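You operate a simulated robot arm through the tools that you are given. There is no shell and no other tool.

The job below is to be done with a simulated robot arm. You get a single attempt, and the scene is never put back.

## Task
Warm the milk on the small ring till it steams, then tip it into the mug.
Fine: setting 1, don't let it boil, serve it still warm; ring off before you lift the pan; pan back on the pan rest; spill nothing, touch nothing hot.

Only the result counts: the job must be done as asked and must still hold three seconds after the hand-in. Knocking over, shifting, dropping, spilling or breaking anything else fails it.

## Robot
A 7-joint arm with a two-finger parallel gripper, fixed in place. Base frame: the origin is on the floor under the middle of its stand, x ahead of it, y to its left, z up. Lengths are in m, angles in rad, forces in N, time in s.
With the tool pointing down near the work surface it reaches from about 0.34 to 0.78 m from the base axis. Its first joint turns from -2.897 to 2.897 rad. Payload 3.91 kg.
Tool frame: the origin (TCP) lies between the finger pads and is the grasp point; the fingertips stand 0.03 m ahead of it; z points along the fingers, y is the line along which they close. Largest opening 0.11 m; finger width 0.02, thickness 0.01; the body of the gripper, 0.048 by 0.112 m, starts 0.055 m behind the TCP.
Orientation is told as [roll, pitch, yaw] about the base's x, y, z axes, in that order, counted from this pose: with the fingers straight down and closing along the base's y, the tool's x points along the base's -x, its y along +y and its z along -z.

## Interface
- The arm moves only by the tool nudge_tool. Its argument "plan" is a list of rows, each an object (a shift or turn left out is 0, a gripper value left out holds the last) with "travel": the shift along the base's x, y, z in m, a list of three; "rot": the turn, a rotation vector about the base's x, y, z in degrees, a list of three. In form: [{"travel": [tx, ty, tz], "rot": [rx, ry, rz]}, ...]. A call has 1 to 20 rows; each row is the pose to reach, as a shift and turn from the pose commanded when the call began. "grip" is the finger opening in m, from 0 to 0.11, set as the call begins (left out, the last holds). A row lasts 0.2 s, in which the tool goes at most 0.05 m and 0.15 rad; a call with a longer step from one row to the next is refused whole, and so is a gripper value outside its range. Where a pose cannot be reached the arm comes as near as it can. A force on the tool above 40 N (or 10 N above the force at the start of the call, whichever is more), or a blocked arm, ends the call early, and 0.2 s more pass. The fingers move at their own pace (about 0.153 m/s each) and stop on an object; they squeeze with about 21 N. The grip force told is the motor's: it shows also when the fingers shut on nothing. Time passes only in rows, and 0.2 s behind the last, so rows that repeat a pose let the fingers close. It gives the time, the measured TCP pose, the force on the tool (base axes), the opening and the grip force at its end, in the units of the frame above (readings bear some noise), with the torque about the TCP (base axes, N m) and any sound that the robot's microphone picked up.
- Cameras (640 x 400 px; columns grow to the right, rows downward): "scene" is fixed at [0.2198, 0.651, 1.5021]; the picture's right is [-0.85, -0.52, 0.00], its down [-0.40, 0.65, -0.65] and it looks along [0.34, -0.55, -0.76] (base axes); focal length 214 px, centre (320, 200). "wrist" rides on the gripper at [0.077, 0.007, -0.115] in the tool frame; the picture's right is [-0.09, 1.00, 0.00], its down [-0.80, -0.07, -0.59] and it looks along [-0.59, -0.05, 0.80] (tool axes); focal length 270 px, centre (320, 200). There is no depth. A picture from a camera that has moved, and an enlarged one, comes with that camera's place and axes in the base frame and with its lens.
- capture(camera): a new picture of that camera. No time passes.
- lift_body(by): slides the trunk up (or, below 0, down) by that many m; the arm rides with it, the base frame stays. It gives what a move gives, with no picture.
- close_up(camera, box): a new picture of the part [left, top, right, bottom] of that camera's present view, enlarged. No time passes.
- close_job(): hands the job in; it is judged then, once.

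Places have to be worked out from the pictures, the camera data and where the tool is seen. Open the gripper and draw the arm clear of the work before you hand the job in, unless the task says otherwise.

The tools are called after ">>>" as name(argument=value, ...) on one line, values as JSON. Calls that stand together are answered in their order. nudge_tool: Moves the arm, as the interface text tells. Its arguments: {"type":"object","properties":{"plan":{"type":"array"},"grip":{"type":"number"}},"required":["plan"]} The other tools are called the same way: lift_body (by) moves the trunk up or down; capture (camera) takes a picture; close_up (camera, box) takes an enlarged picture of a part of a camera's view; close_job () hands the job in.

At the start:

```text
clock: 0.0
ee_pos: [0.3371, 0.2472, 1.3433]
tool_rot: [-0.001, -0.001, 0.0]
ft_force: [0.5, 0.2, 0.2]
ft_torque: [0.0, -0.02, 0.02]
width: 0.1101
grip_force: 0.2
trunk travel left (down, up): [-0.575, 0.035]
```

scene: 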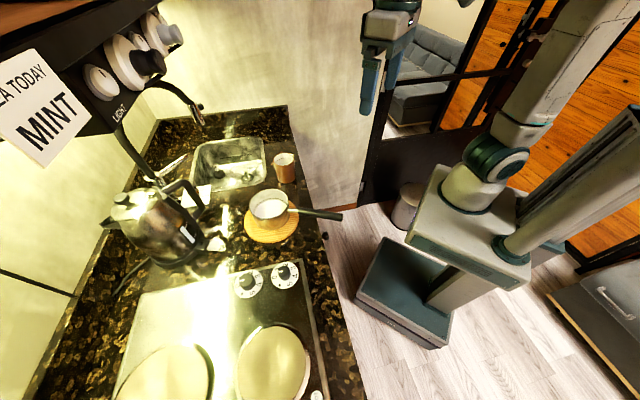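
wrist: 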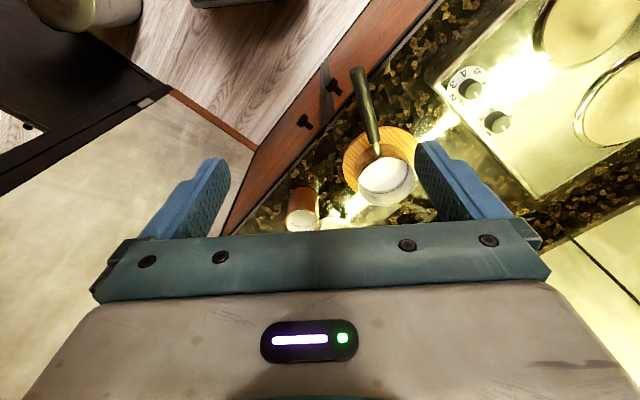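

I start by looking closely at the scene: the pan on its wooden rest, the mug, the hob with two knobs and the rings.

>>> close_up(camera="scene", box=[220, 140, 350, 260])

>>> close_up(camera="scene", box=[100, 240, 340, 400])

>>> close_up(camera="scene", box=[0, 0, 240, 180])

>>> close_up(camera="wrist", box=[240, 40, 560, 240])

```text
3.33 times, centred on (285, 200) of scene
camera zoom: at [0.2198, 0.651, 1.5021], right [-0.85, -0.52, 0.0], down [-0.4, 0.65, -0.65], along [0.34, -0.55, -0.76], focal length 715 px, centre (437, 200)
```

zoom: 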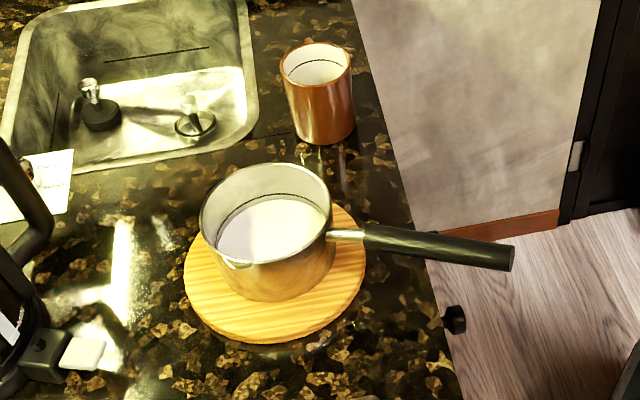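

```text
2.50 times, centred on (220, 320) of scene
camera zoom: at [0.2198, 0.651, 1.5021], right [-0.85, -0.52, 0.0], down [-0.4, 0.65, -0.65], along [0.34, -0.55, -0.76], focal length 536 px, centre (570, -100)
```

zoom: 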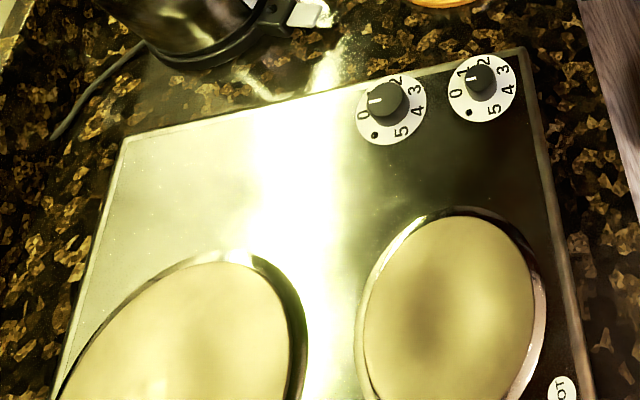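

```text
2.22 times, centred on (120, 90) of scene
camera zoom: at [0.2198, 0.651, 1.5021], right [-0.85, -0.52, 0.0], down [-0.4, 0.65, -0.65], along [0.34, -0.55, -0.76], focal length 477 px, centre (764, 444)
```

zoom: 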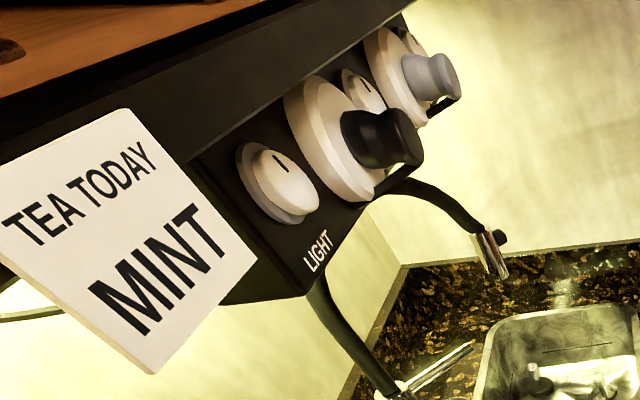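

```text
2.00 times, centred on (400, 140) of wrist
camera zoom: at [0.2622, 0.2545, 1.456], right [0.09, 1.0, 0.0], down [0.8, -0.07, 0.59], along [0.59, -0.05, -0.8], focal length 541 px, centre (160, 320)
```

zoom: 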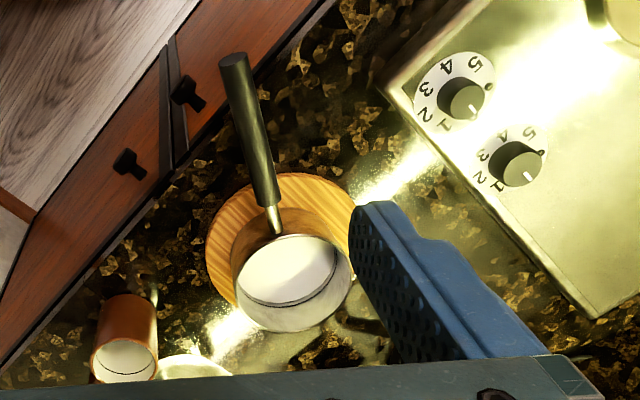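

The pan (rim at about x 0.59, y 0.37, z 0.955) sits on its round wooden rest with the handle toward the robot, and the two knobs are near (0.41, 0.51, 0.95). I turn the tool toward the hob, high above the counter, to see the rings and labels.

>>> nudge_tool(plan=[{"travel": [-0.015, 0.012, 0], "rot": [0, 0, 8]}, {"travel": [-0.03, 0.025, 0], "rot": [0, 0, 16]}, {"travel": [-0.045, 0.037, 0], "rot": [0, 0, 24]}, {"travel": [-0.06, 0.05, 0], "rot": [0, 0, 32]}, {"travel": [-0.075, 0.062, 0], "rot": [0, 0, 40]}, {"travel": [-0.09, 0.075, 0], "rot": [0, 0, 48]}, {"travel": [-0.105, 0.087, 0], "rot": [0, 0, 56]}, {"travel": [-0.12, 0.1, 0], "rot": [0, 0, 64]}])

>>> capture(camera="wrist")

```text
clock: 1.8
ee_pos: [0.217, 0.3487, 1.3425]
tool_rot: [0.0, 0.001, 1.12]
ft_force: [0.5, -0.2, -0.1]
ft_torque: [-0.02, 0.03, 0.01]
width: 0.1101
grip_force: 0.2
trunk travel left (down, up): [-0.575, 0.035]
```

```text
taken
camera wrist: at [0.1789, 0.2818, 1.4558], right [-0.86, 0.51, 0.0], down [0.41, 0.69, 0.59], along [0.31, 0.51, -0.8], focal length 270 px, centre (320, 200)
```

wrist: 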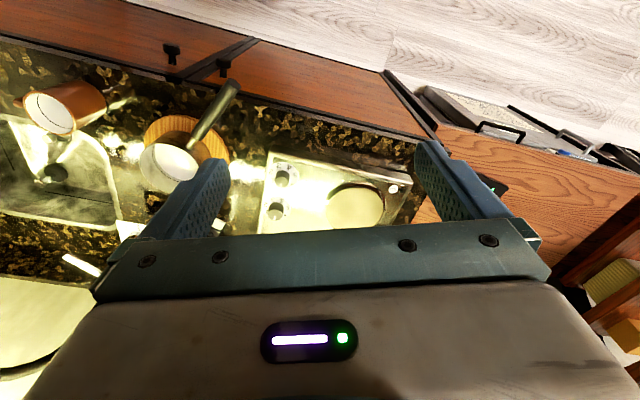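

The nearer ring now shows between the fingers, and the other one is hidden behind the gripper. I enlarge the hob.

>>> close_up(camera="wrist", box=[220, 130, 440, 250])

>>> capture(camera="scene")

>>> close_up(camera="scene", box=[220, 250, 320, 312])

>>> close_up(camera="scene", box=[100, 310, 340, 400])

```text
2.91 times, centred on (330, 190) of wrist
camera zoom: at [0.1789, 0.2818, 1.4558], right [-0.86, 0.51, 0.0], down [0.41, 0.69, 0.59], along [0.31, 0.51, -0.8], focal length 786 px, centre (291, 229)
```

zoom: 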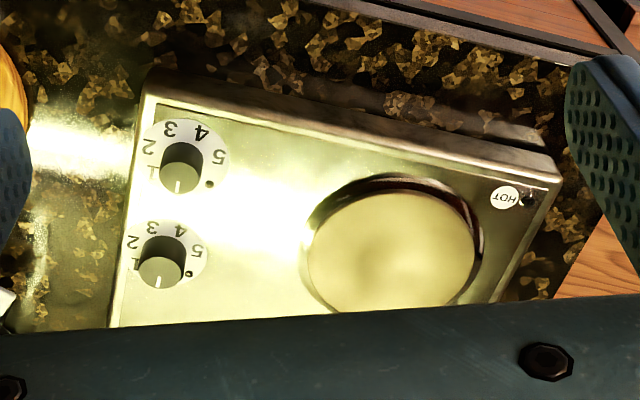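

```text
taken
```

scene: 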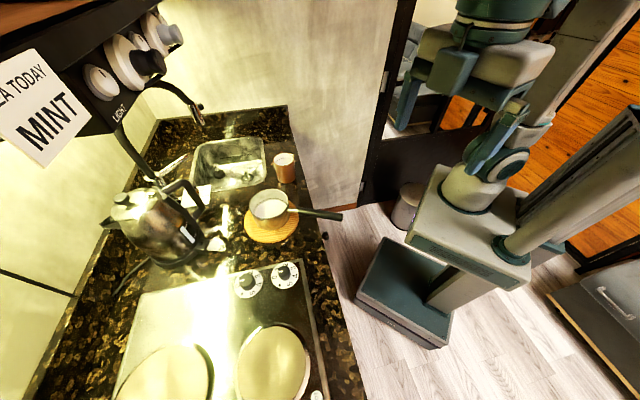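

```text
6.40 times, centred on (270, 281) of scene
camera zoom: at [0.2198, 0.651, 1.5021], right [-0.85, -0.52, 0.0], down [-0.4, 0.65, -0.65], along [0.34, -0.55, -0.76], focal length 1373 px, centre (640, -318)
```

zoom: 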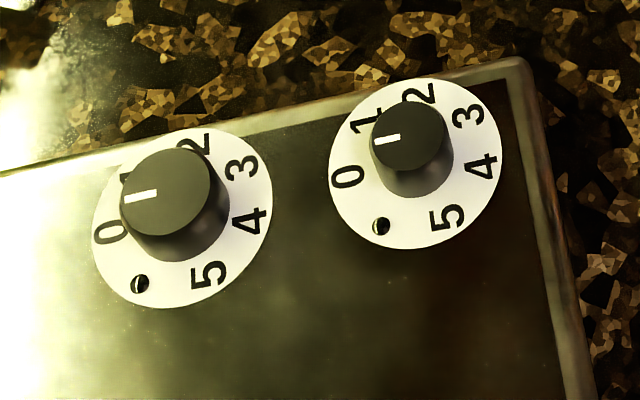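

```text
2.67 times, centred on (220, 355) of scene
camera zoom: at [0.2198, 0.651, 1.5021], right [-0.85, -0.52, 0.0], down [-0.4, 0.65, -0.65], along [0.34, -0.55, -0.76], focal length 572 px, centre (587, -213)
```

zoom: 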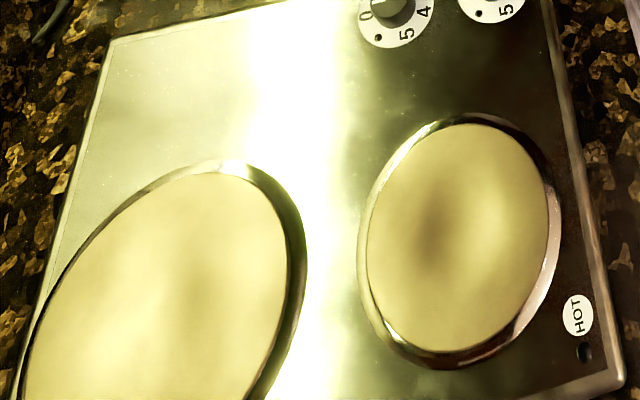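

The small ring is the front one, centred near (0.32, 0.69, 0.91); both pointers are at 0 and the numbers run clockwise from 0. I bring the wrist camera closer to the pan and its handle, turned to line up with the handle.

>>> nudge_tool(plan=[{"travel": [0.025, -0.005, -0.03], "rot": [0, 0, -7]}, {"travel": [0.05, -0.009, -0.06], "rot": [0, 0, -14]}, {"travel": [0.076, -0.014, -0.09], "rot": [0, 0, -21]}, {"travel": [0.102, -0.019, -0.12], "rot": [0, 0, -28]}, {"travel": [0.128, -0.024, -0.15], "rot": [0, 0, -35]}, {"travel": [0.153, -0.028, -0.18], "rot": [0, 0, -42]}, {"travel": [0.178, -0.033, -0.208], "rot": [0, 0, -48]}])

>>> capture(camera="wrist")

>>> capture(camera="scene")

```text
clock: 3.4
ee_pos: [0.3993, 0.3134, 1.1338]
tool_rot: [-0.001, -0.001, 0.278]
ft_force: [0.1, 0.9, 0.4]
ft_torque: [-0.02, 0.03, 0.01]
width: 0.11
grip_force: 0.0
trunk travel left (down, up): [-0.575, 0.035]
```

```text
taken
camera wrist: at [0.3227, 0.2996, 1.2467], right [-0.19, 0.98, 0.0], down [0.79, 0.15, 0.59], along [0.58, 0.11, -0.8], focal length 270 px, centre (320, 200)
```

wrist: 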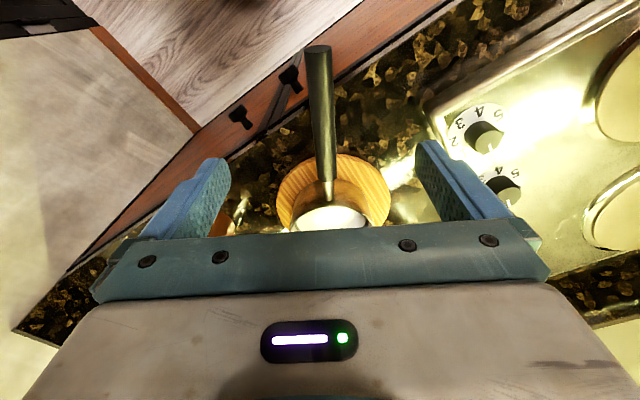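

```text
taken
```

scene: 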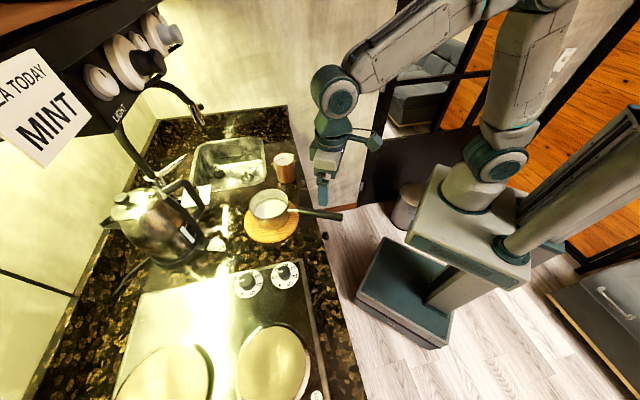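

The handle runs from about (0.49, 0.34, 0.969) to its tip at (0.356, 0.304, 0.993), in line with the tool. I enlarge to check the pan's lip, the mug and the knobs.

>>> close_up(camera="wrist", box=[230, 120, 420, 240])

>>> close_up(camera="wrist", box=[420, 60, 640, 220])

>>> close_up(camera="scene", box=[240, 145, 320, 195])

>>> close_up(camera="scene", box=[235, 180, 315, 250])

```text
3.33 times, centred on (325, 180) of wrist
camera zoom: at [0.3227, 0.2996, 1.2467], right [-0.19, 0.98, 0.0], down [0.79, 0.15, 0.59], along [0.58, 0.11, -0.8], focal length 901 px, centre (303, 267)
```

zoom: 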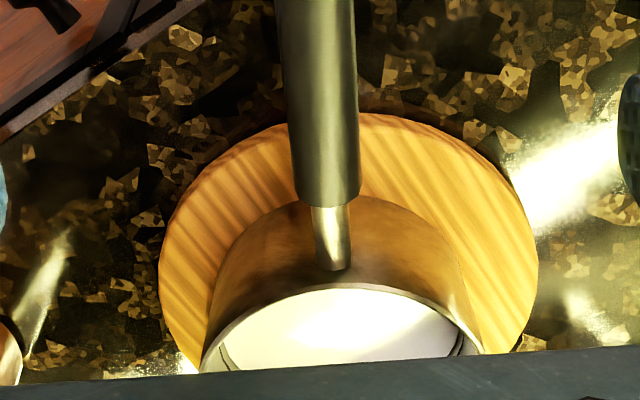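

```text
2.50 times, centred on (530, 140) of wrist
camera zoom: at [0.3227, 0.2996, 1.2467], right [-0.19, 0.98, 0.0], down [0.79, 0.15, 0.59], along [0.58, 0.11, -0.8], focal length 676 px, centre (-205, 350)
```

zoom: 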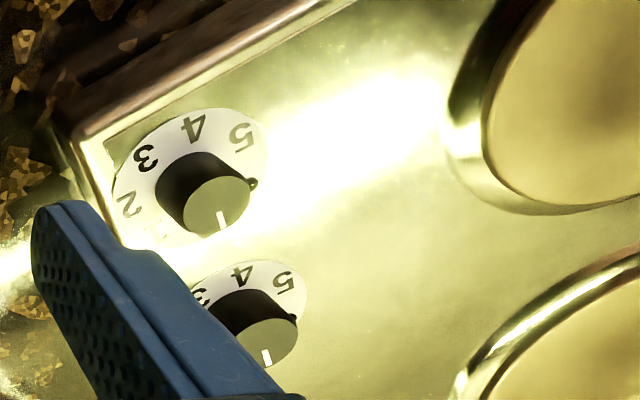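

```text
8.00 times, centred on (280, 170) of scene
camera zoom: at [0.2198, 0.651, 1.5021], right [-0.85, -0.52, 0.0], down [-0.4, 0.65, -0.65], along [0.34, -0.55, -0.76], focal length 1716 px, centre (640, 440)
```

zoom: 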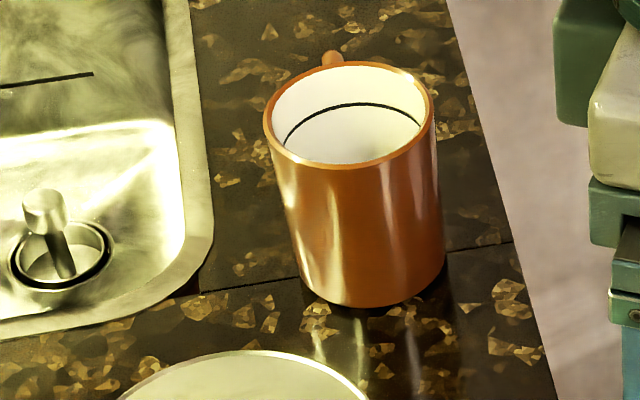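

```text
5.71 times, centred on (275, 215) of scene
camera zoom: at [0.2198, 0.651, 1.5021], right [-0.85, -0.52, 0.0], down [-0.4, 0.65, -0.65], along [0.34, -0.55, -0.76], focal length 1226 px, centre (577, 114)
```

zoom: 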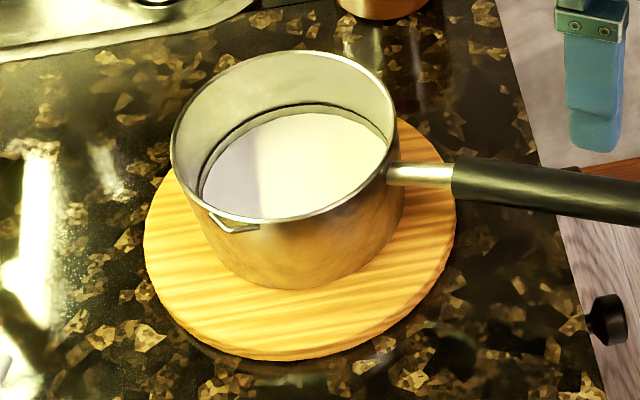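

The lip is on the pan's left side as seen from the handle, so the milk should be poured by rolling the pan left with the mug on its left. I move to just above the handle grip point (about 0.471, 0.335), still clear, and check the alignment.

>>> nudge_tool(plan=[{"travel": [0.025, 0.007, -0.03], "rot": [0, 0, -0.5]}, {"travel": [0.05, 0.014, -0.062], "rot": [0, 0, -0.5]}, {"travel": [0.074, 0.021, -0.095], "rot": [0, 0, -0.5]}, {"travel": [0.074, 0.021, -0.095], "rot": [0, 0, -0.5]}, {"travel": [0.074, 0.021, -0.095], "rot": [0, 0, -0.5]}])

>>> capture(camera="wrist")

>>> close_up(camera="scene", box=[240, 130, 380, 250])

```text
clock: 4.6
ee_pos: [0.4707, 0.3364, 1.0388]
tool_rot: [0.001, 0.0, 0.271]
ft_force: [-1.3, -0.1, -0.1]
ft_torque: [-0.02, 0.0, -0.05]
width: 0.1099
grip_force: 0.1
trunk travel left (down, up): [-0.575, 0.035]
```

```text
taken
camera wrist: at [0.3952, 0.3218, 1.1528], right [-0.18, 0.98, 0.0], down [0.79, 0.15, 0.59], along [0.58, 0.11, -0.8], focal length 270 px, centre (320, 200)
```

wrist: 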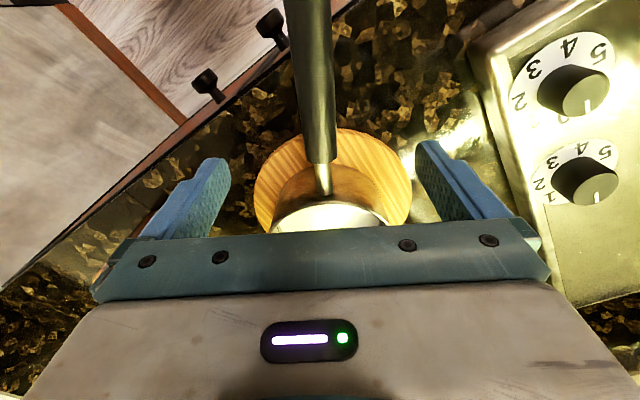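

```text
3.33 times, centred on (310, 190) of scene
camera zoom: at [0.2198, 0.651, 1.5021], right [-0.85, -0.52, 0.0], down [-0.4, 0.65, -0.65], along [0.34, -0.55, -0.76], focal length 715 px, centre (353, 233)
```

zoom: 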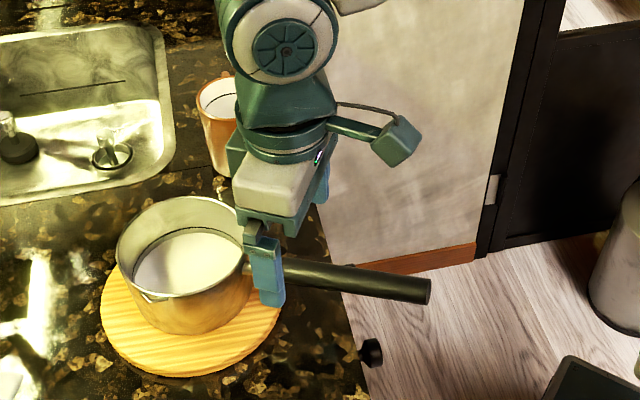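

The handle lies 1 mm from the tool's centre plane and its black grip begins about 25 mm ahead of the TCP. I go straight down over it, 6 mm nearer the pan.

>>> nudge_tool(plan=[{"travel": [0.003, 0.001, -0.027]}, {"travel": [0.006, 0.0016, -0.054]}, {"travel": [0.006, 0.0016, -0.081]}, {"travel": [0.006, 0.0016, -0.081]}])

>>> capture(camera="wrist")

>>> close_up(camera="scene", box=[240, 170, 350, 250])

```text
clock: 5.6
ee_pos: [0.4759, 0.3372, 0.9577]
tool_rot: [-0.001, 0.0, 0.271]
ft_force: [-0.2, -0.9, 0.4]
ft_torque: [0.0, 0.03, -0.03]
width: 0.1101
grip_force: 0.1
trunk travel left (down, up): [-0.575, 0.035]
```

```text
taken
camera wrist: at [0.401, 0.3235, 1.0714], right [-0.18, 0.98, 0.0], down [0.79, 0.15, 0.59], along [0.58, 0.11, -0.8], focal length 270 px, centre (320, 200)
```

wrist: 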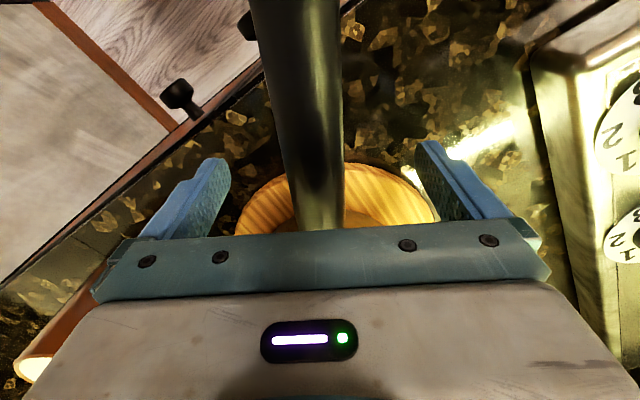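

```text
5.00 times, centred on (295, 210) of scene
camera zoom: at [0.2198, 0.651, 1.5021], right [-0.85, -0.52, 0.0], down [-0.4, 0.65, -0.65], along [0.34, -0.55, -0.76], focal length 1072 px, centre (445, 150)
```

zoom: 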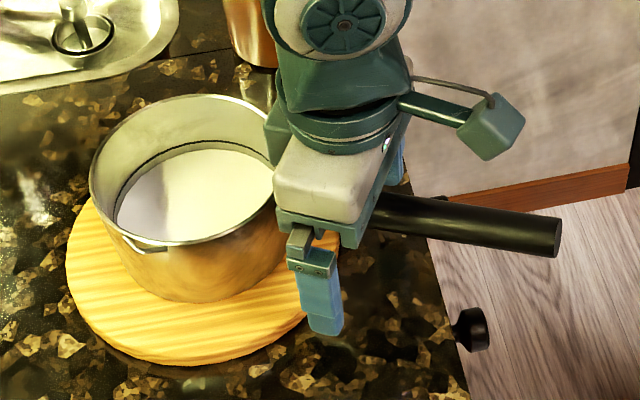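

The handle is centred between the fingers. I close on it and wait for the fingers to settle.

>>> nudge_tool(plan=[{}, {}, {}, {}], grip=0.0)

```text
clock: 6.6
ee_pos: [0.4751, 0.3372, 0.9588]
tool_rot: [0.0, -0.001, 0.269]
ft_force: [-0.9, -0.7, -0.1]
ft_torque: [-0.03, 0.03, -0.05]
width: 0.0237
grip_force: 20.7
trunk travel left (down, up): [-0.575, 0.035]
```

Gripped at 24 mm with 21 N. I lift slowly by 3 cm and check the load and whether the pan stays level.

>>> nudge_tool(plan=[{"travel": [0, 0, 0.004]}, {"travel": [0, 0, 0.008]}, {"travel": [0, 0, 0.013]}, {"travel": [0, 0, 0.018]}, {"travel": [0, 0, 0.024]}, {"travel": [0, 0, 0.03]}, {"travel": [0, 0, 0.03]}])

>>> capture(camera="wrist")

>>> close_up(camera="scene", box=[240, 170, 350, 250])

```text
clock: 8.2
ee_pos: [0.4758, 0.3373, 0.9893]
tool_rot: [0.0, 0.0, 0.271]
ft_force: [0.2, 0.3, -5.9]
ft_torque: [-0.13, 0.44, 0.0]
width: 0.0235
grip_force: 20.7
trunk travel left (down, up): [-0.575, 0.035]
```

```text
taken
camera wrist: at [0.4015, 0.3235, 1.1018], right [-0.18, 0.98, 0.0], down [0.79, 0.15, 0.59], along [0.58, 0.11, -0.8], focal length 270 px, centre (320, 200)
```

wrist: 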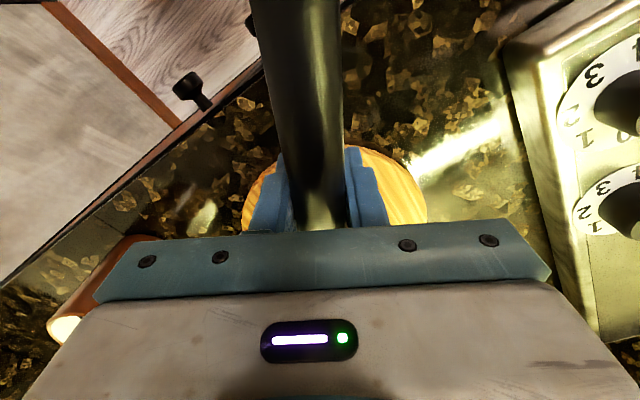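

```text
5.00 times, centred on (295, 210) of scene
camera zoom: at [0.2198, 0.651, 1.5021], right [-0.85, -0.52, 0.0], down [-0.4, 0.65, -0.65], along [0.34, -0.55, -0.76], focal length 1072 px, centre (445, 150)
```

zoom: 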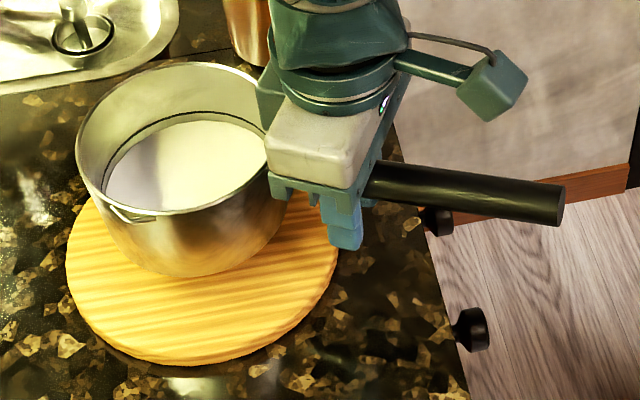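

Load is 5.9 N and the pan stays level in the grip. I lift it another 9 cm so its bottom clears the knobs.

>>> nudge_tool(plan=[{"travel": [0, 0, 0.006]}, {"travel": [0, 0, 0.016]}, {"travel": [0, 0, 0.028]}, {"travel": [0, 0, 0.042]}, {"travel": [0, 0, 0.056]}, {"travel": [0, 0, 0.07]}, {"travel": [0, 0, 0.082]}, {"travel": [0, 0, 0.09]}, {"travel": [0, 0, 0.09]}])

>>> capture(camera="scene")

>>> capture(camera="wrist")

```text
clock: 10.2
ee_pos: [0.476, 0.3386, 1.077]
tool_rot: [-0.001, 0.001, 0.271]
ft_force: [-0.5, 0.6, -5.4]
ft_torque: [-0.12, 0.43, -0.02]
width: 0.0238
grip_force: 20.7
trunk travel left (down, up): [-0.575, 0.035]
```

```text
taken
```

scene: 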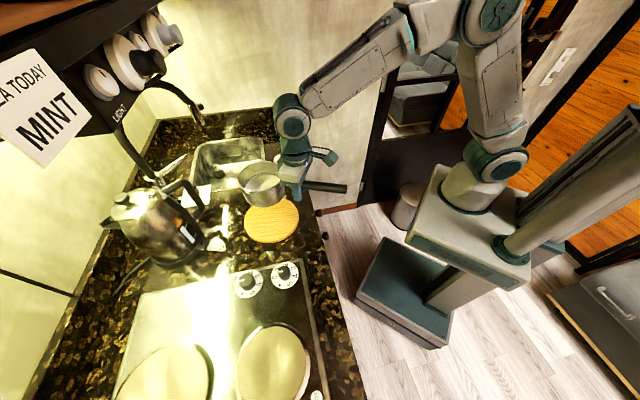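

```text
taken
camera wrist: at [0.4016, 0.3239, 1.1912], right [-0.18, 0.98, 0.0], down [0.79, 0.15, 0.59], along [0.58, 0.11, -0.8], focal length 270 px, centre (320, 200)
```

wrist: 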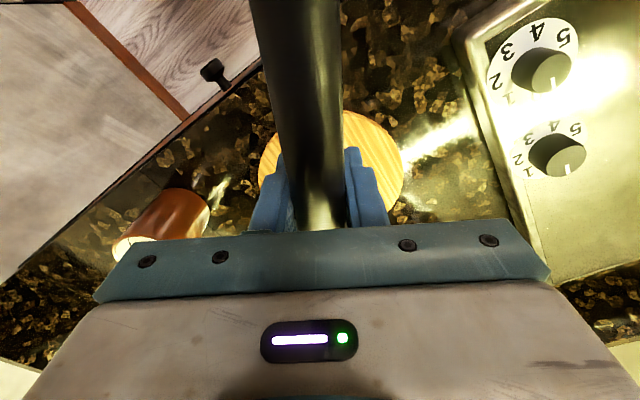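

The rest is now uncovered in the scene view, so I measure its centre and that of the ring before carrying.

>>> close_up(camera="scene", box=[230, 150, 330, 250])

>>> close_up(camera="scene", box=[220, 310, 340, 400])

```text
4.00 times, centred on (280, 200) of scene
camera zoom: at [0.2198, 0.651, 1.5021], right [-0.85, -0.52, 0.0], down [-0.4, 0.65, -0.65], along [0.34, -0.55, -0.76], focal length 858 px, centre (480, 200)
```

zoom: 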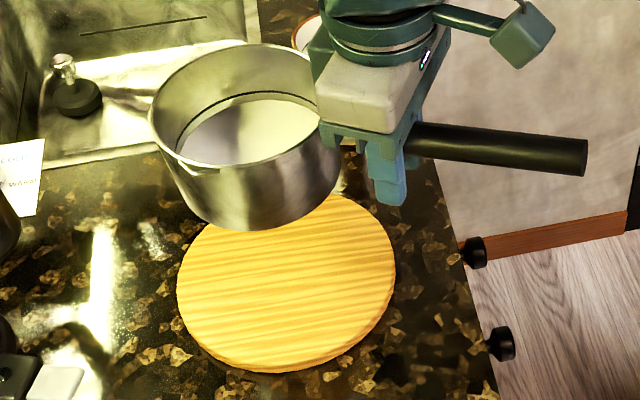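

```text
4.44 times, centred on (280, 355) of scene
camera zoom: at [0.2198, 0.651, 1.5021], right [-0.85, -0.52, 0.0], down [-0.4, 0.65, -0.65], along [0.34, -0.55, -0.76], focal length 953 px, centre (498, -489)
```

zoom: 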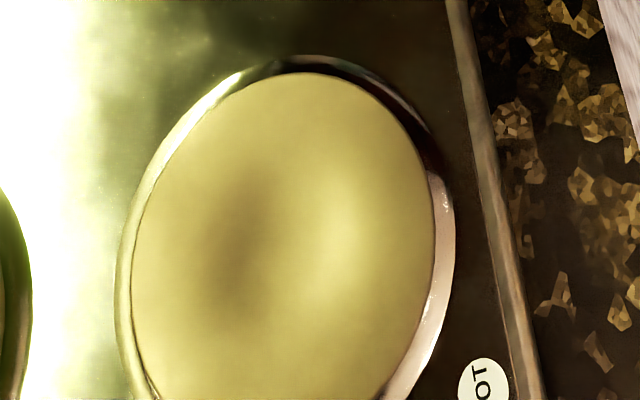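

Rest centre is about (0.59, 0.374) and the ring about (0.323, 0.686, 0.91). I carry the pan smoothly over to the ring, turning the handle 25° so it points off the hob's front.

>>> nudge_tool(plan=[{"travel": [-0.0015, 0.0016, 0], "rot": [0, 0, 0.2]}, {"travel": [-0.0058, 0.0065, 0], "rot": [0, 0, 0.6]}, {"travel": [-0.0131, 0.0146, 0], "rot": [0, 0, 1.4]}, {"travel": [-0.0231, 0.0257, 0], "rot": [0, 0, 2.4]}, {"travel": [-0.0354, 0.0395, 0], "rot": [0, 0, 3.7]}, {"travel": [-0.05, 0.0557, 0], "rot": [0, 0, 5.3]}, {"travel": [-0.0663, 0.0738, 0], "rot": [0, 0, 7.0]}, {"travel": [-0.0837, 0.0933, 0], "rot": [0, 0, 8.8]}, {"travel": [-0.1024, 0.1142, 0], "rot": [0, 0, 10.8]}, {"travel": [-0.1214, 0.1353, 0], "rot": [0, 0, 12.8]}, {"travel": [-0.1403, 0.1563, 0], "rot": [0, 0, 14.7]}, {"travel": [-0.159, 0.1772, 0], "rot": [0, 0, 16.7]}, {"travel": [-0.1764, 0.1967, 0], "rot": [0, 0, 18.5]}, {"travel": [-0.1927, 0.2148, 0], "rot": [0, 0, 20.2]}, {"travel": [-0.2073, 0.231, 0], "rot": [0, 0, 21.8]}, {"travel": [-0.2196, 0.2448, 0], "rot": [0, 0, 23.1]}, {"travel": [-0.2296, 0.2559, 0], "rot": [0, 0, 24.1]}, {"travel": [-0.2369, 0.264, 0], "rot": [0, 0, 24.9]}, {"travel": [-0.2412, 0.2689, 0], "rot": [0, 0, 25.3]}, {"travel": [-0.2427, 0.2705, 0], "rot": [0, 0, 25.5]}])

>>> capture(camera="scene")

>>> capture(camera="wrist")

```text
clock: 14.4
ee_pos: [0.2333, 0.6071, 1.0787]
tool_rot: [0.001, 0.001, 0.715]
ft_force: [0.1, 0.6, -6.1]
ft_torque: [-0.24, 0.36, 0.0]
width: 0.0237
grip_force: 21.3
trunk travel left (down, up): [-0.575, 0.035]
```

```text
taken
```

scene: 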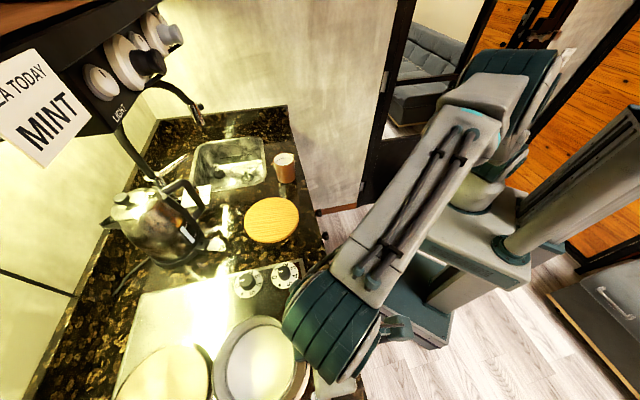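

```text
taken
camera wrist: at [0.172, 0.5632, 1.1917], right [-0.59, 0.81, 0.0], down [0.65, 0.47, 0.59], along [0.48, 0.35, -0.8], focal length 270 px, centre (320, 200)
```

wrist: 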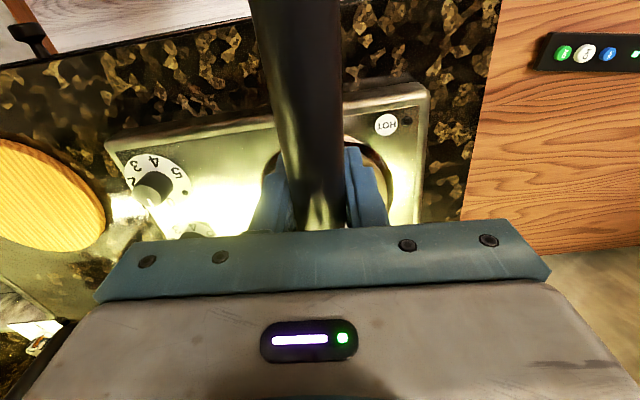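

The pan is over the ring. I re-measure the uncovered rest and look at the pan against the ring before lowering.

>>> close_up(camera="scene", box=[230, 185, 330, 255])

>>> close_up(camera="scene", box=[190, 290, 350, 400])

>>> nudge_tool(plan=[{"travel": [0, 0, -0.006]}, {"travel": [0, 0, -0.016]}, {"travel": [0, 0, -0.028]}, {"travel": [0, 0, -0.04]}, {"travel": [0, 0, -0.052]}, {"travel": [0, 0, -0.06]}, {"travel": [0, 0, -0.065]}, {"travel": [0, 0, -0.065]}])

>>> close_up(camera="scene", box=[190, 290, 350, 400])

>>> capture(camera="wrist")

```text
5.71 times, centred on (280, 220) of scene
camera zoom: at [0.2198, 0.651, 1.5021], right [-0.85, -0.52, 0.0], down [-0.4, 0.65, -0.65], along [0.34, -0.55, -0.76], focal length 1226 px, centre (549, 86)
```

zoom: 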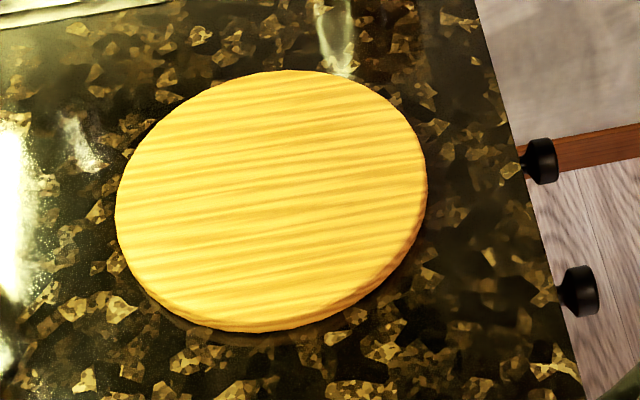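

```text
3.64 times, centred on (270, 345) of scene
camera zoom: at [0.2198, 0.651, 1.5021], right [-0.85, -0.52, 0.0], down [-0.4, 0.65, -0.65], along [0.34, -0.55, -0.76], focal length 780 px, centre (502, -327)
```

zoom: 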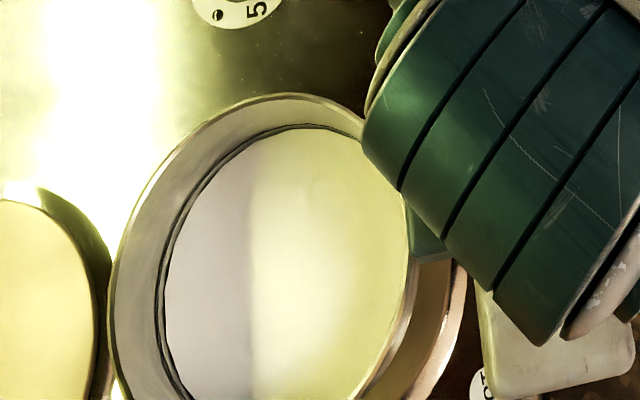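

```text
clock: 16.2
ee_pos: [0.2337, 0.6069, 1.0133]
tool_rot: [0.0, 0.002, 0.715]
ft_force: [0.2, 0.2, -5.2]
ft_torque: [-0.28, 0.31, -0.01]
width: 0.0233
grip_force: 20.9
trunk travel left (down, up): [-0.575, 0.035]
```

```text
3.64 times, centred on (270, 345) of scene
camera zoom: at [0.2198, 0.651, 1.5021], right [-0.85, -0.52, 0.0], down [-0.4, 0.65, -0.65], along [0.34, -0.55, -0.76], focal length 780 px, centre (502, -327)
```

zoom: 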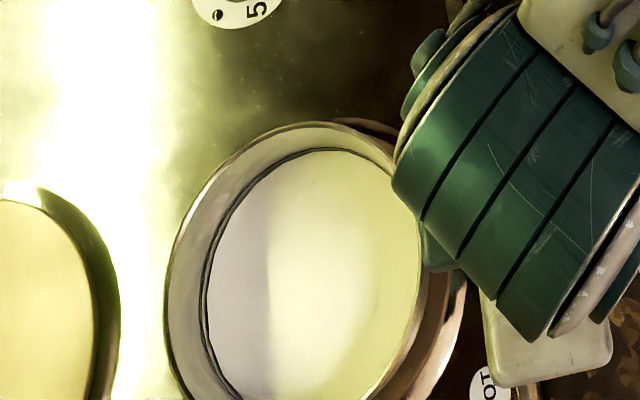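

```text
taken
camera wrist: at [0.172, 0.5629, 1.1265], right [-0.59, 0.81, 0.0], down [0.65, 0.47, 0.59], along [0.48, 0.35, -0.8], focal length 270 px, centre (320, 200)
```

wrist: 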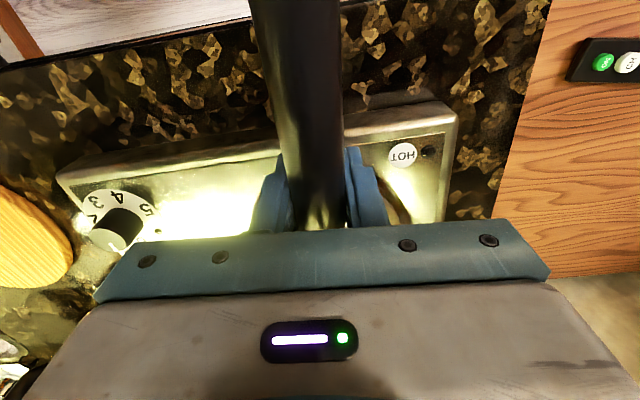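

The pan is about 3–5 mm short of the ring's centre, so I shift it slightly forward and lower it gently, watching for the load to leave the hand.

>>> nudge_tool(plan=[{"travel": [0.001, 0.001, -0.004]}, {"travel": [0.002, 0.002, -0.009]}, {"travel": [0.0025, 0.002, -0.014]}, {"travel": [0.0025, 0.002, -0.018]}, {"travel": [0.0025, 0.002, -0.022]}, {"travel": [0.0025, 0.002, -0.025]}, {"travel": [0.0025, 0.002, -0.025]}])

>>> close_up(camera="scene", box=[190, 290, 350, 400])

```text
clock: 17.8
ee_pos: [0.2332, 0.6086, 0.9892]
tool_rot: [0.002, -0.002, 0.719]
ft_force: [-7.5, -5.1, 15.7]
ft_torque: [0.19, -0.17, 0.06]
width: 0.024
grip_force: 21.2
trunk travel left (down, up): [-0.575, 0.035]
```

```text
3.64 times, centred on (270, 345) of scene
camera zoom: at [0.2198, 0.651, 1.5021], right [-0.85, -0.52, 0.0], down [-0.4, 0.65, -0.65], along [0.34, -0.55, -0.76], focal length 780 px, centre (502, -327)
```

zoom: 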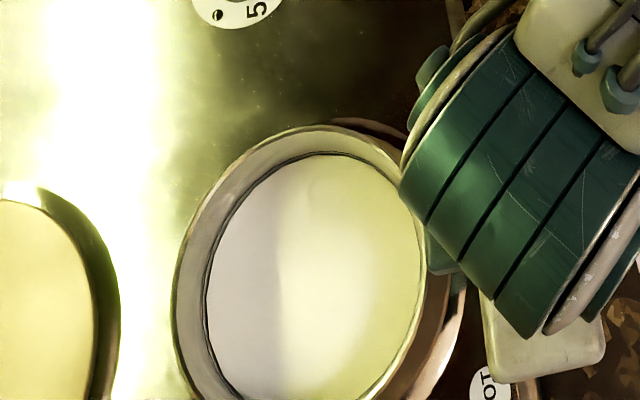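

Contact came at TCP 0.989, with some push downward and back along the handle. I ease up in small steps to find the height where the force just vanishes.

>>> nudge_tool(plan=[{"travel": [-0.001, -0.001, 0.001]}, {"travel": [-0.001, -0.001, 0.002]}, {"travel": [-0.001, -0.001, 0.002]}])

```text
clock: 18.6
ee_pos: [0.2353, 0.6077, 0.9912]
tool_rot: [0.0, 0.001, 0.715]
ft_force: [-3.3, -1.7, 2.9]
ft_torque: [-0.08, 0.11, 0.01]
width: 0.0241
grip_force: 20.9
trunk travel left (down, up): [-0.575, 0.035]
```

Force is down to about 3 N with the pan centred on the ring. I ease up another 0.7 mm, then open the fingers.

>>> nudge_tool(plan=[{"travel": [0, 0, 0.0007]}, {"travel": [0, 0, 0.0007]}])

>>> nudge_tool(plan=[{}, {}, {}], grip=0.07)

>>> capture(camera="wrist")

>>> close_up(camera="scene", box=[190, 290, 350, 400])

```text
clock: 19.2
ee_pos: [0.2355, 0.6083, 0.9908]
tool_rot: [-0.002, 0.001, 0.715]
ft_force: [-0.7, 0.0, -5.4]
ft_torque: [-0.28, 0.35, 0.02]
width: 0.0234
grip_force: 21.2
trunk travel left (down, up): [-0.575, 0.035]
```

```text
clock: 20.0
ee_pos: [0.2342, 0.609, 0.993]
tool_rot: [0.001, 0.001, 0.715]
ft_force: [-0.6, -0.3, -0.3]
ft_torque: [0.01, -0.01, 0.0]
width: 0.0699
grip_force: 0.0
trunk travel left (down, up): [-0.575, 0.035]
```

```text
taken
camera wrist: at [0.1733, 0.5635, 1.1048], right [-0.59, 0.81, 0.0], down [0.65, 0.47, 0.59], along [0.48, 0.35, -0.8], focal length 270 px, centre (320, 200)
```

wrist: 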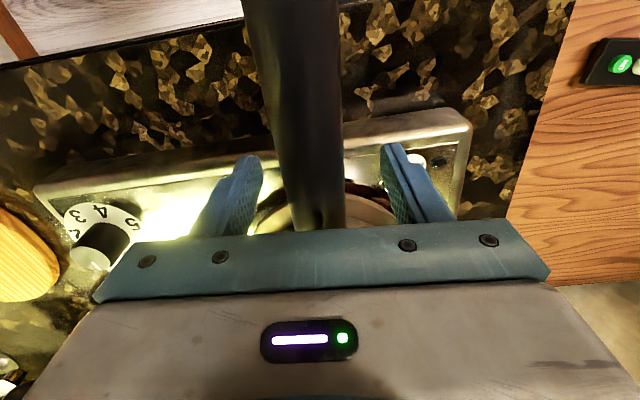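

```text
3.64 times, centred on (270, 345) of scene
camera zoom: at [0.2198, 0.651, 1.5021], right [-0.85, -0.52, 0.0], down [-0.4, 0.65, -0.65], along [0.34, -0.55, -0.76], focal length 780 px, centre (502, -327)
```

zoom: 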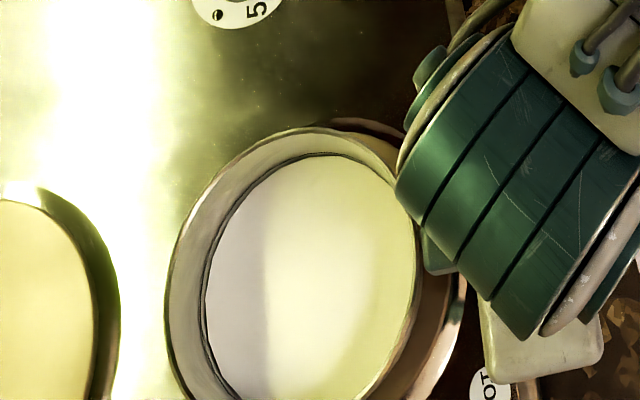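

The pan stands on the ring, released. I rise straight up clear of the handle, then go above the front (small) knob and look down at it.

>>> nudge_tool(plan=[{"travel": [0, 0, 0.03]}, {"travel": [0, 0, 0.07]}, {"travel": [0, 0, 0.11]}, {"travel": [0.03, -0.015, 0.11], "rot": [0, 0, 3]}, {"travel": [0.065, -0.034, 0.11], "rot": [0, 0, 7]}, {"travel": [0.1, -0.052, 0.11], "rot": [0, 0, 11]}, {"travel": [0.14, -0.073, 0.11], "rot": [0, 0, 15]}, {"travel": [0.179, -0.093, 0.11], "rot": [0, 0, 19]}, {"travel": [0.179, -0.093, 0.11], "rot": [0, 0, 19]}])

>>> capture(camera="wrist")

>>> capture(camera="scene")

```text
clock: 22.0
ee_pos: [0.4135, 0.5163, 1.1022]
tool_rot: [0.001, 0.0, 1.05]
ft_force: [0.2, 0.2, -0.7]
ft_torque: [-0.01, 0.01, -0.02]
width: 0.0699
grip_force: 0.0
trunk travel left (down, up): [-0.575, 0.035]
```

```text
taken
camera wrist: at [0.3703, 0.4528, 1.2143], right [-0.82, 0.57, 0.0], down [0.46, 0.66, 0.59], along [0.34, 0.49, -0.8], focal length 270 px, centre (320, 200)
```

wrist: 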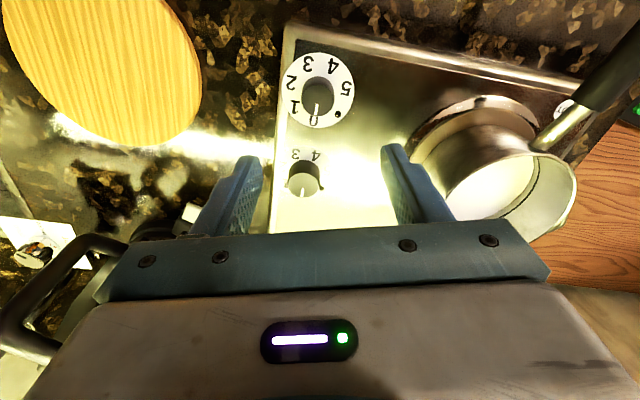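

```text
taken
```

scene: 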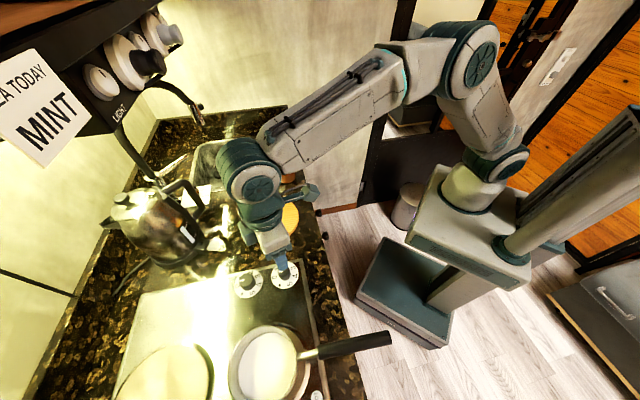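

>>> close_up(camera="wrist", box=[270, 30, 390, 220])

>>> close_up(camera="wrist", box=[380, 60, 620, 240])

>>> close_up(camera="scene", box=[210, 300, 400, 400])

```text
2.11 times, centred on (330, 125) of wrist
camera zoom: at [0.3703, 0.4528, 1.2143], right [-0.82, 0.57, 0.0], down [0.46, 0.66, 0.59], along [0.34, 0.49, -0.8], focal length 569 px, centre (299, 358)
```

zoom: 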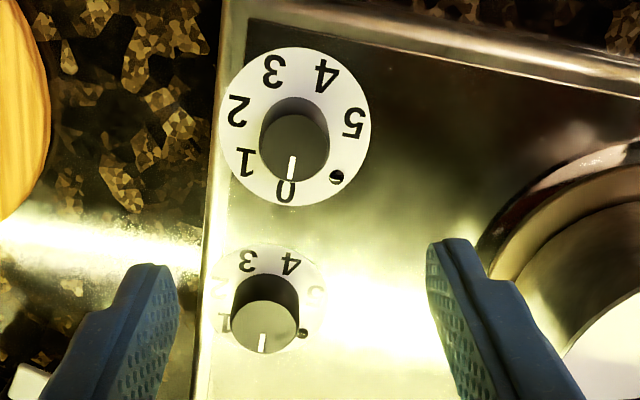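

```text
2.22 times, centred on (500, 150) of wrist
camera zoom: at [0.3703, 0.4528, 1.2143], right [-0.82, 0.57, 0.0], down [0.46, 0.66, 0.59], along [0.34, 0.49, -0.8], focal length 601 px, centre (-80, 311)
```

zoom: 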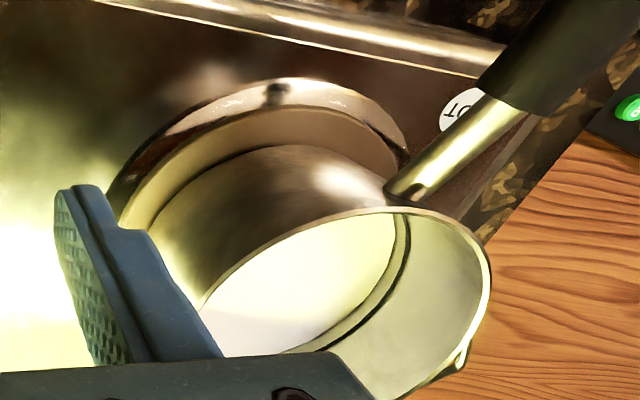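

```text
3.37 times, centred on (305, 350) of scene
camera zoom: at [0.2198, 0.651, 1.5021], right [-0.85, -0.52, 0.0], down [-0.4, 0.65, -0.65], along [0.34, -0.55, -0.76], focal length 722 px, centre (370, -305)
```

zoom: 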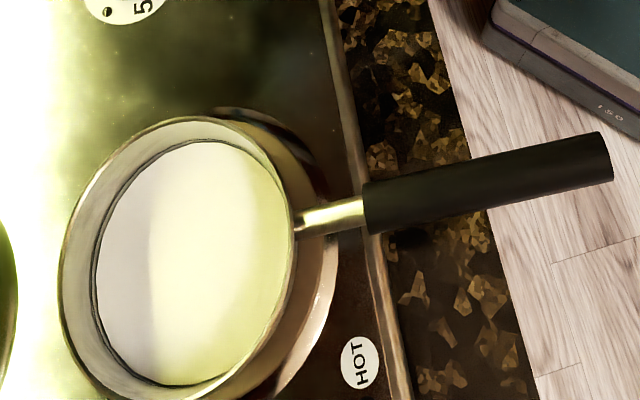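

The front knob's pointer is at 0; the dial shows seven even positions (0–5 plus a dot), so 1 is about 51° clockwise. The knob axis is about 3 mm off the tool, so I correct that and go down with the fingers 6 cm apart.

>>> nudge_tool(plan=[{"travel": [0.0008, -0.0025, -0.03]}, {"travel": [0.0008, -0.0025, -0.065]}, {"travel": [0.0008, -0.0025, -0.1]}, {"travel": [0.0008, -0.0025, -0.12]}, {"travel": [0.0008, -0.0025, -0.12]}], grip=0.06)

>>> capture(camera="wrist")

>>> close_up(camera="scene", box=[220, 220, 340, 310])

```text
clock: 23.2
ee_pos: [0.4151, 0.5125, 0.9802]
tool_rot: [0.001, -0.001, 1.047]
ft_force: [0.5, 0.1, -0.5]
ft_torque: [0.02, 0.01, 0.01]
width: 0.06
grip_force: 0.1
trunk travel left (down, up): [-0.575, 0.035]
```

```text
taken
camera wrist: at [0.3716, 0.4497, 1.094], right [-0.82, 0.57, 0.0], down [0.46, 0.66, 0.59], along [0.34, 0.49, -0.8], focal length 270 px, centre (320, 200)
```

wrist: 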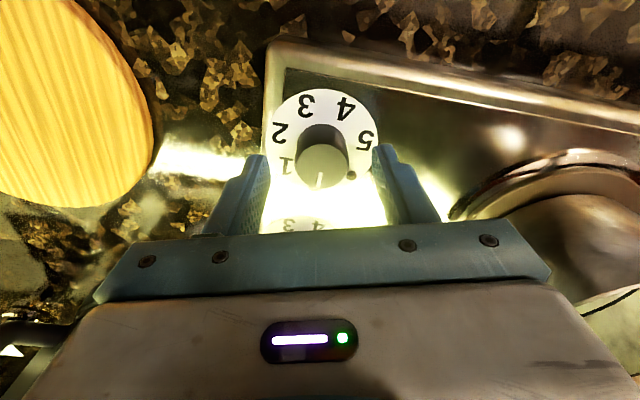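

```text
4.44 times, centred on (280, 265) of scene
camera zoom: at [0.2198, 0.651, 1.5021], right [-0.85, -0.52, 0.0], down [-0.4, 0.65, -0.65], along [0.34, -0.55, -0.76], focal length 953 px, centre (498, -89)
```

zoom: 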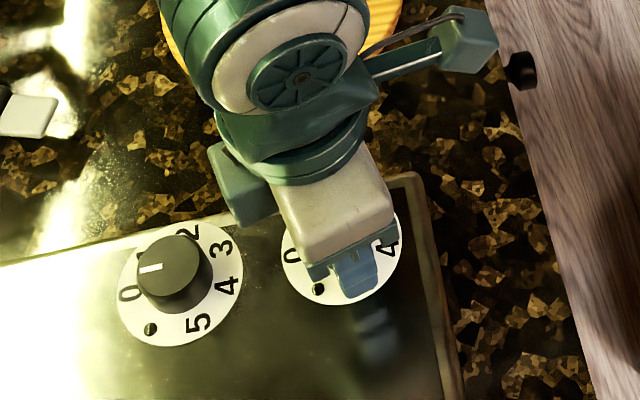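

The knob sits between the fingers, 2 mm off centre, and its top is at about 0.953. I correct and lower 2 cm more so the pads overlap the knob, then close.

>>> nudge_tool(plan=[{"travel": [-0.002, -0.0005, -0.008]}, {"travel": [-0.002, -0.0005, -0.016]}, {"travel": [-0.002, -0.0005, -0.02]}, {"travel": [-0.002, -0.0005, -0.02]}])

>>> nudge_tool(plan=[{}, {}, {}], grip=0.0)

>>> capture(camera="wrist")

```text
clock: 24.2
ee_pos: [0.4133, 0.5136, 0.9629]
tool_rot: [0.001, -0.005, 1.048]
ft_force: [0.7, 0.5, 12.0]
ft_torque: [0.06, 0.27, 0.03]
width: 0.0599
grip_force: 0.0
trunk travel left (down, up): [-0.575, 0.035]
```

```text
clock: 25.0
ee_pos: [0.413, 0.5127, 0.9637]
tool_rot: [0.0, -0.003, 1.048]
ft_force: [4.9, 2.2, 21.3]
ft_torque: [-0.61, 0.2, -0.12]
width: 0.0316
grip_force: 45.3
trunk travel left (down, up): [-0.575, 0.035]
```

```text
taken
camera wrist: at [0.3693, 0.4482, 1.0761], right [-0.82, 0.57, 0.0], down [0.46, 0.66, 0.6], along [0.34, 0.49, -0.8], focal length 270 px, centre (320, 200)
```

wrist: 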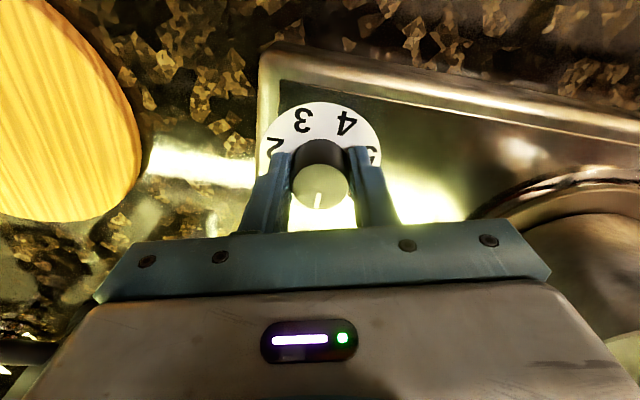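

The fingertips are resting on the dial (12–21 N upward), so the plate is at about 0.933. I open, rise 5 mm to relieve this, and close again on the knob.

>>> nudge_tool(plan=[{"travel": [0, 0, 0.0]}, {"travel": [0, 0, 0.003]}, {"travel": [0, 0, 0.005]}, {"travel": [0, 0, 0.005]}], grip=0.05)

>>> nudge_tool(plan=[{}, {}, {}], grip=0.0)

>>> close_up(camera="wrist", box=[240, 90, 400, 240])

```text
clock: 26.0
ee_pos: [0.412, 0.5112, 0.9655]
tool_rot: [0.002, 0.003, 1.048]
ft_force: [0.2, 0.3, -0.4]
ft_torque: [0.02, -0.05, 0.0]
width: 0.0501
grip_force: 0.1
trunk travel left (down, up): [-0.575, 0.035]
```

```text
clock: 26.8
ee_pos: [0.4133, 0.5125, 0.9665]
tool_rot: [0.0, 0.003, 1.048]
ft_force: [0.2, -3.8, -5.4]
ft_torque: [0.32, -0.2, -0.13]
width: 0.0313
grip_force: 45.0
trunk travel left (down, up): [-0.575, 0.035]
```

```text
2.67 times, centred on (320, 165) of wrist
camera zoom: at [0.3699, 0.4489, 1.079], right [-0.82, 0.57, 0.0], down [0.46, 0.66, 0.59], along [0.34, 0.49, -0.81], focal length 721 px, centre (320, 293)
```

zoom: 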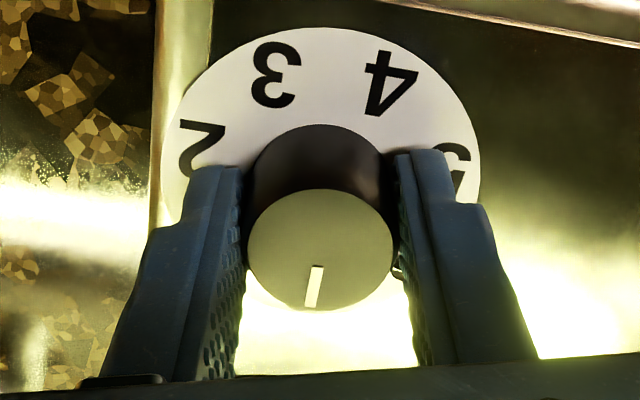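

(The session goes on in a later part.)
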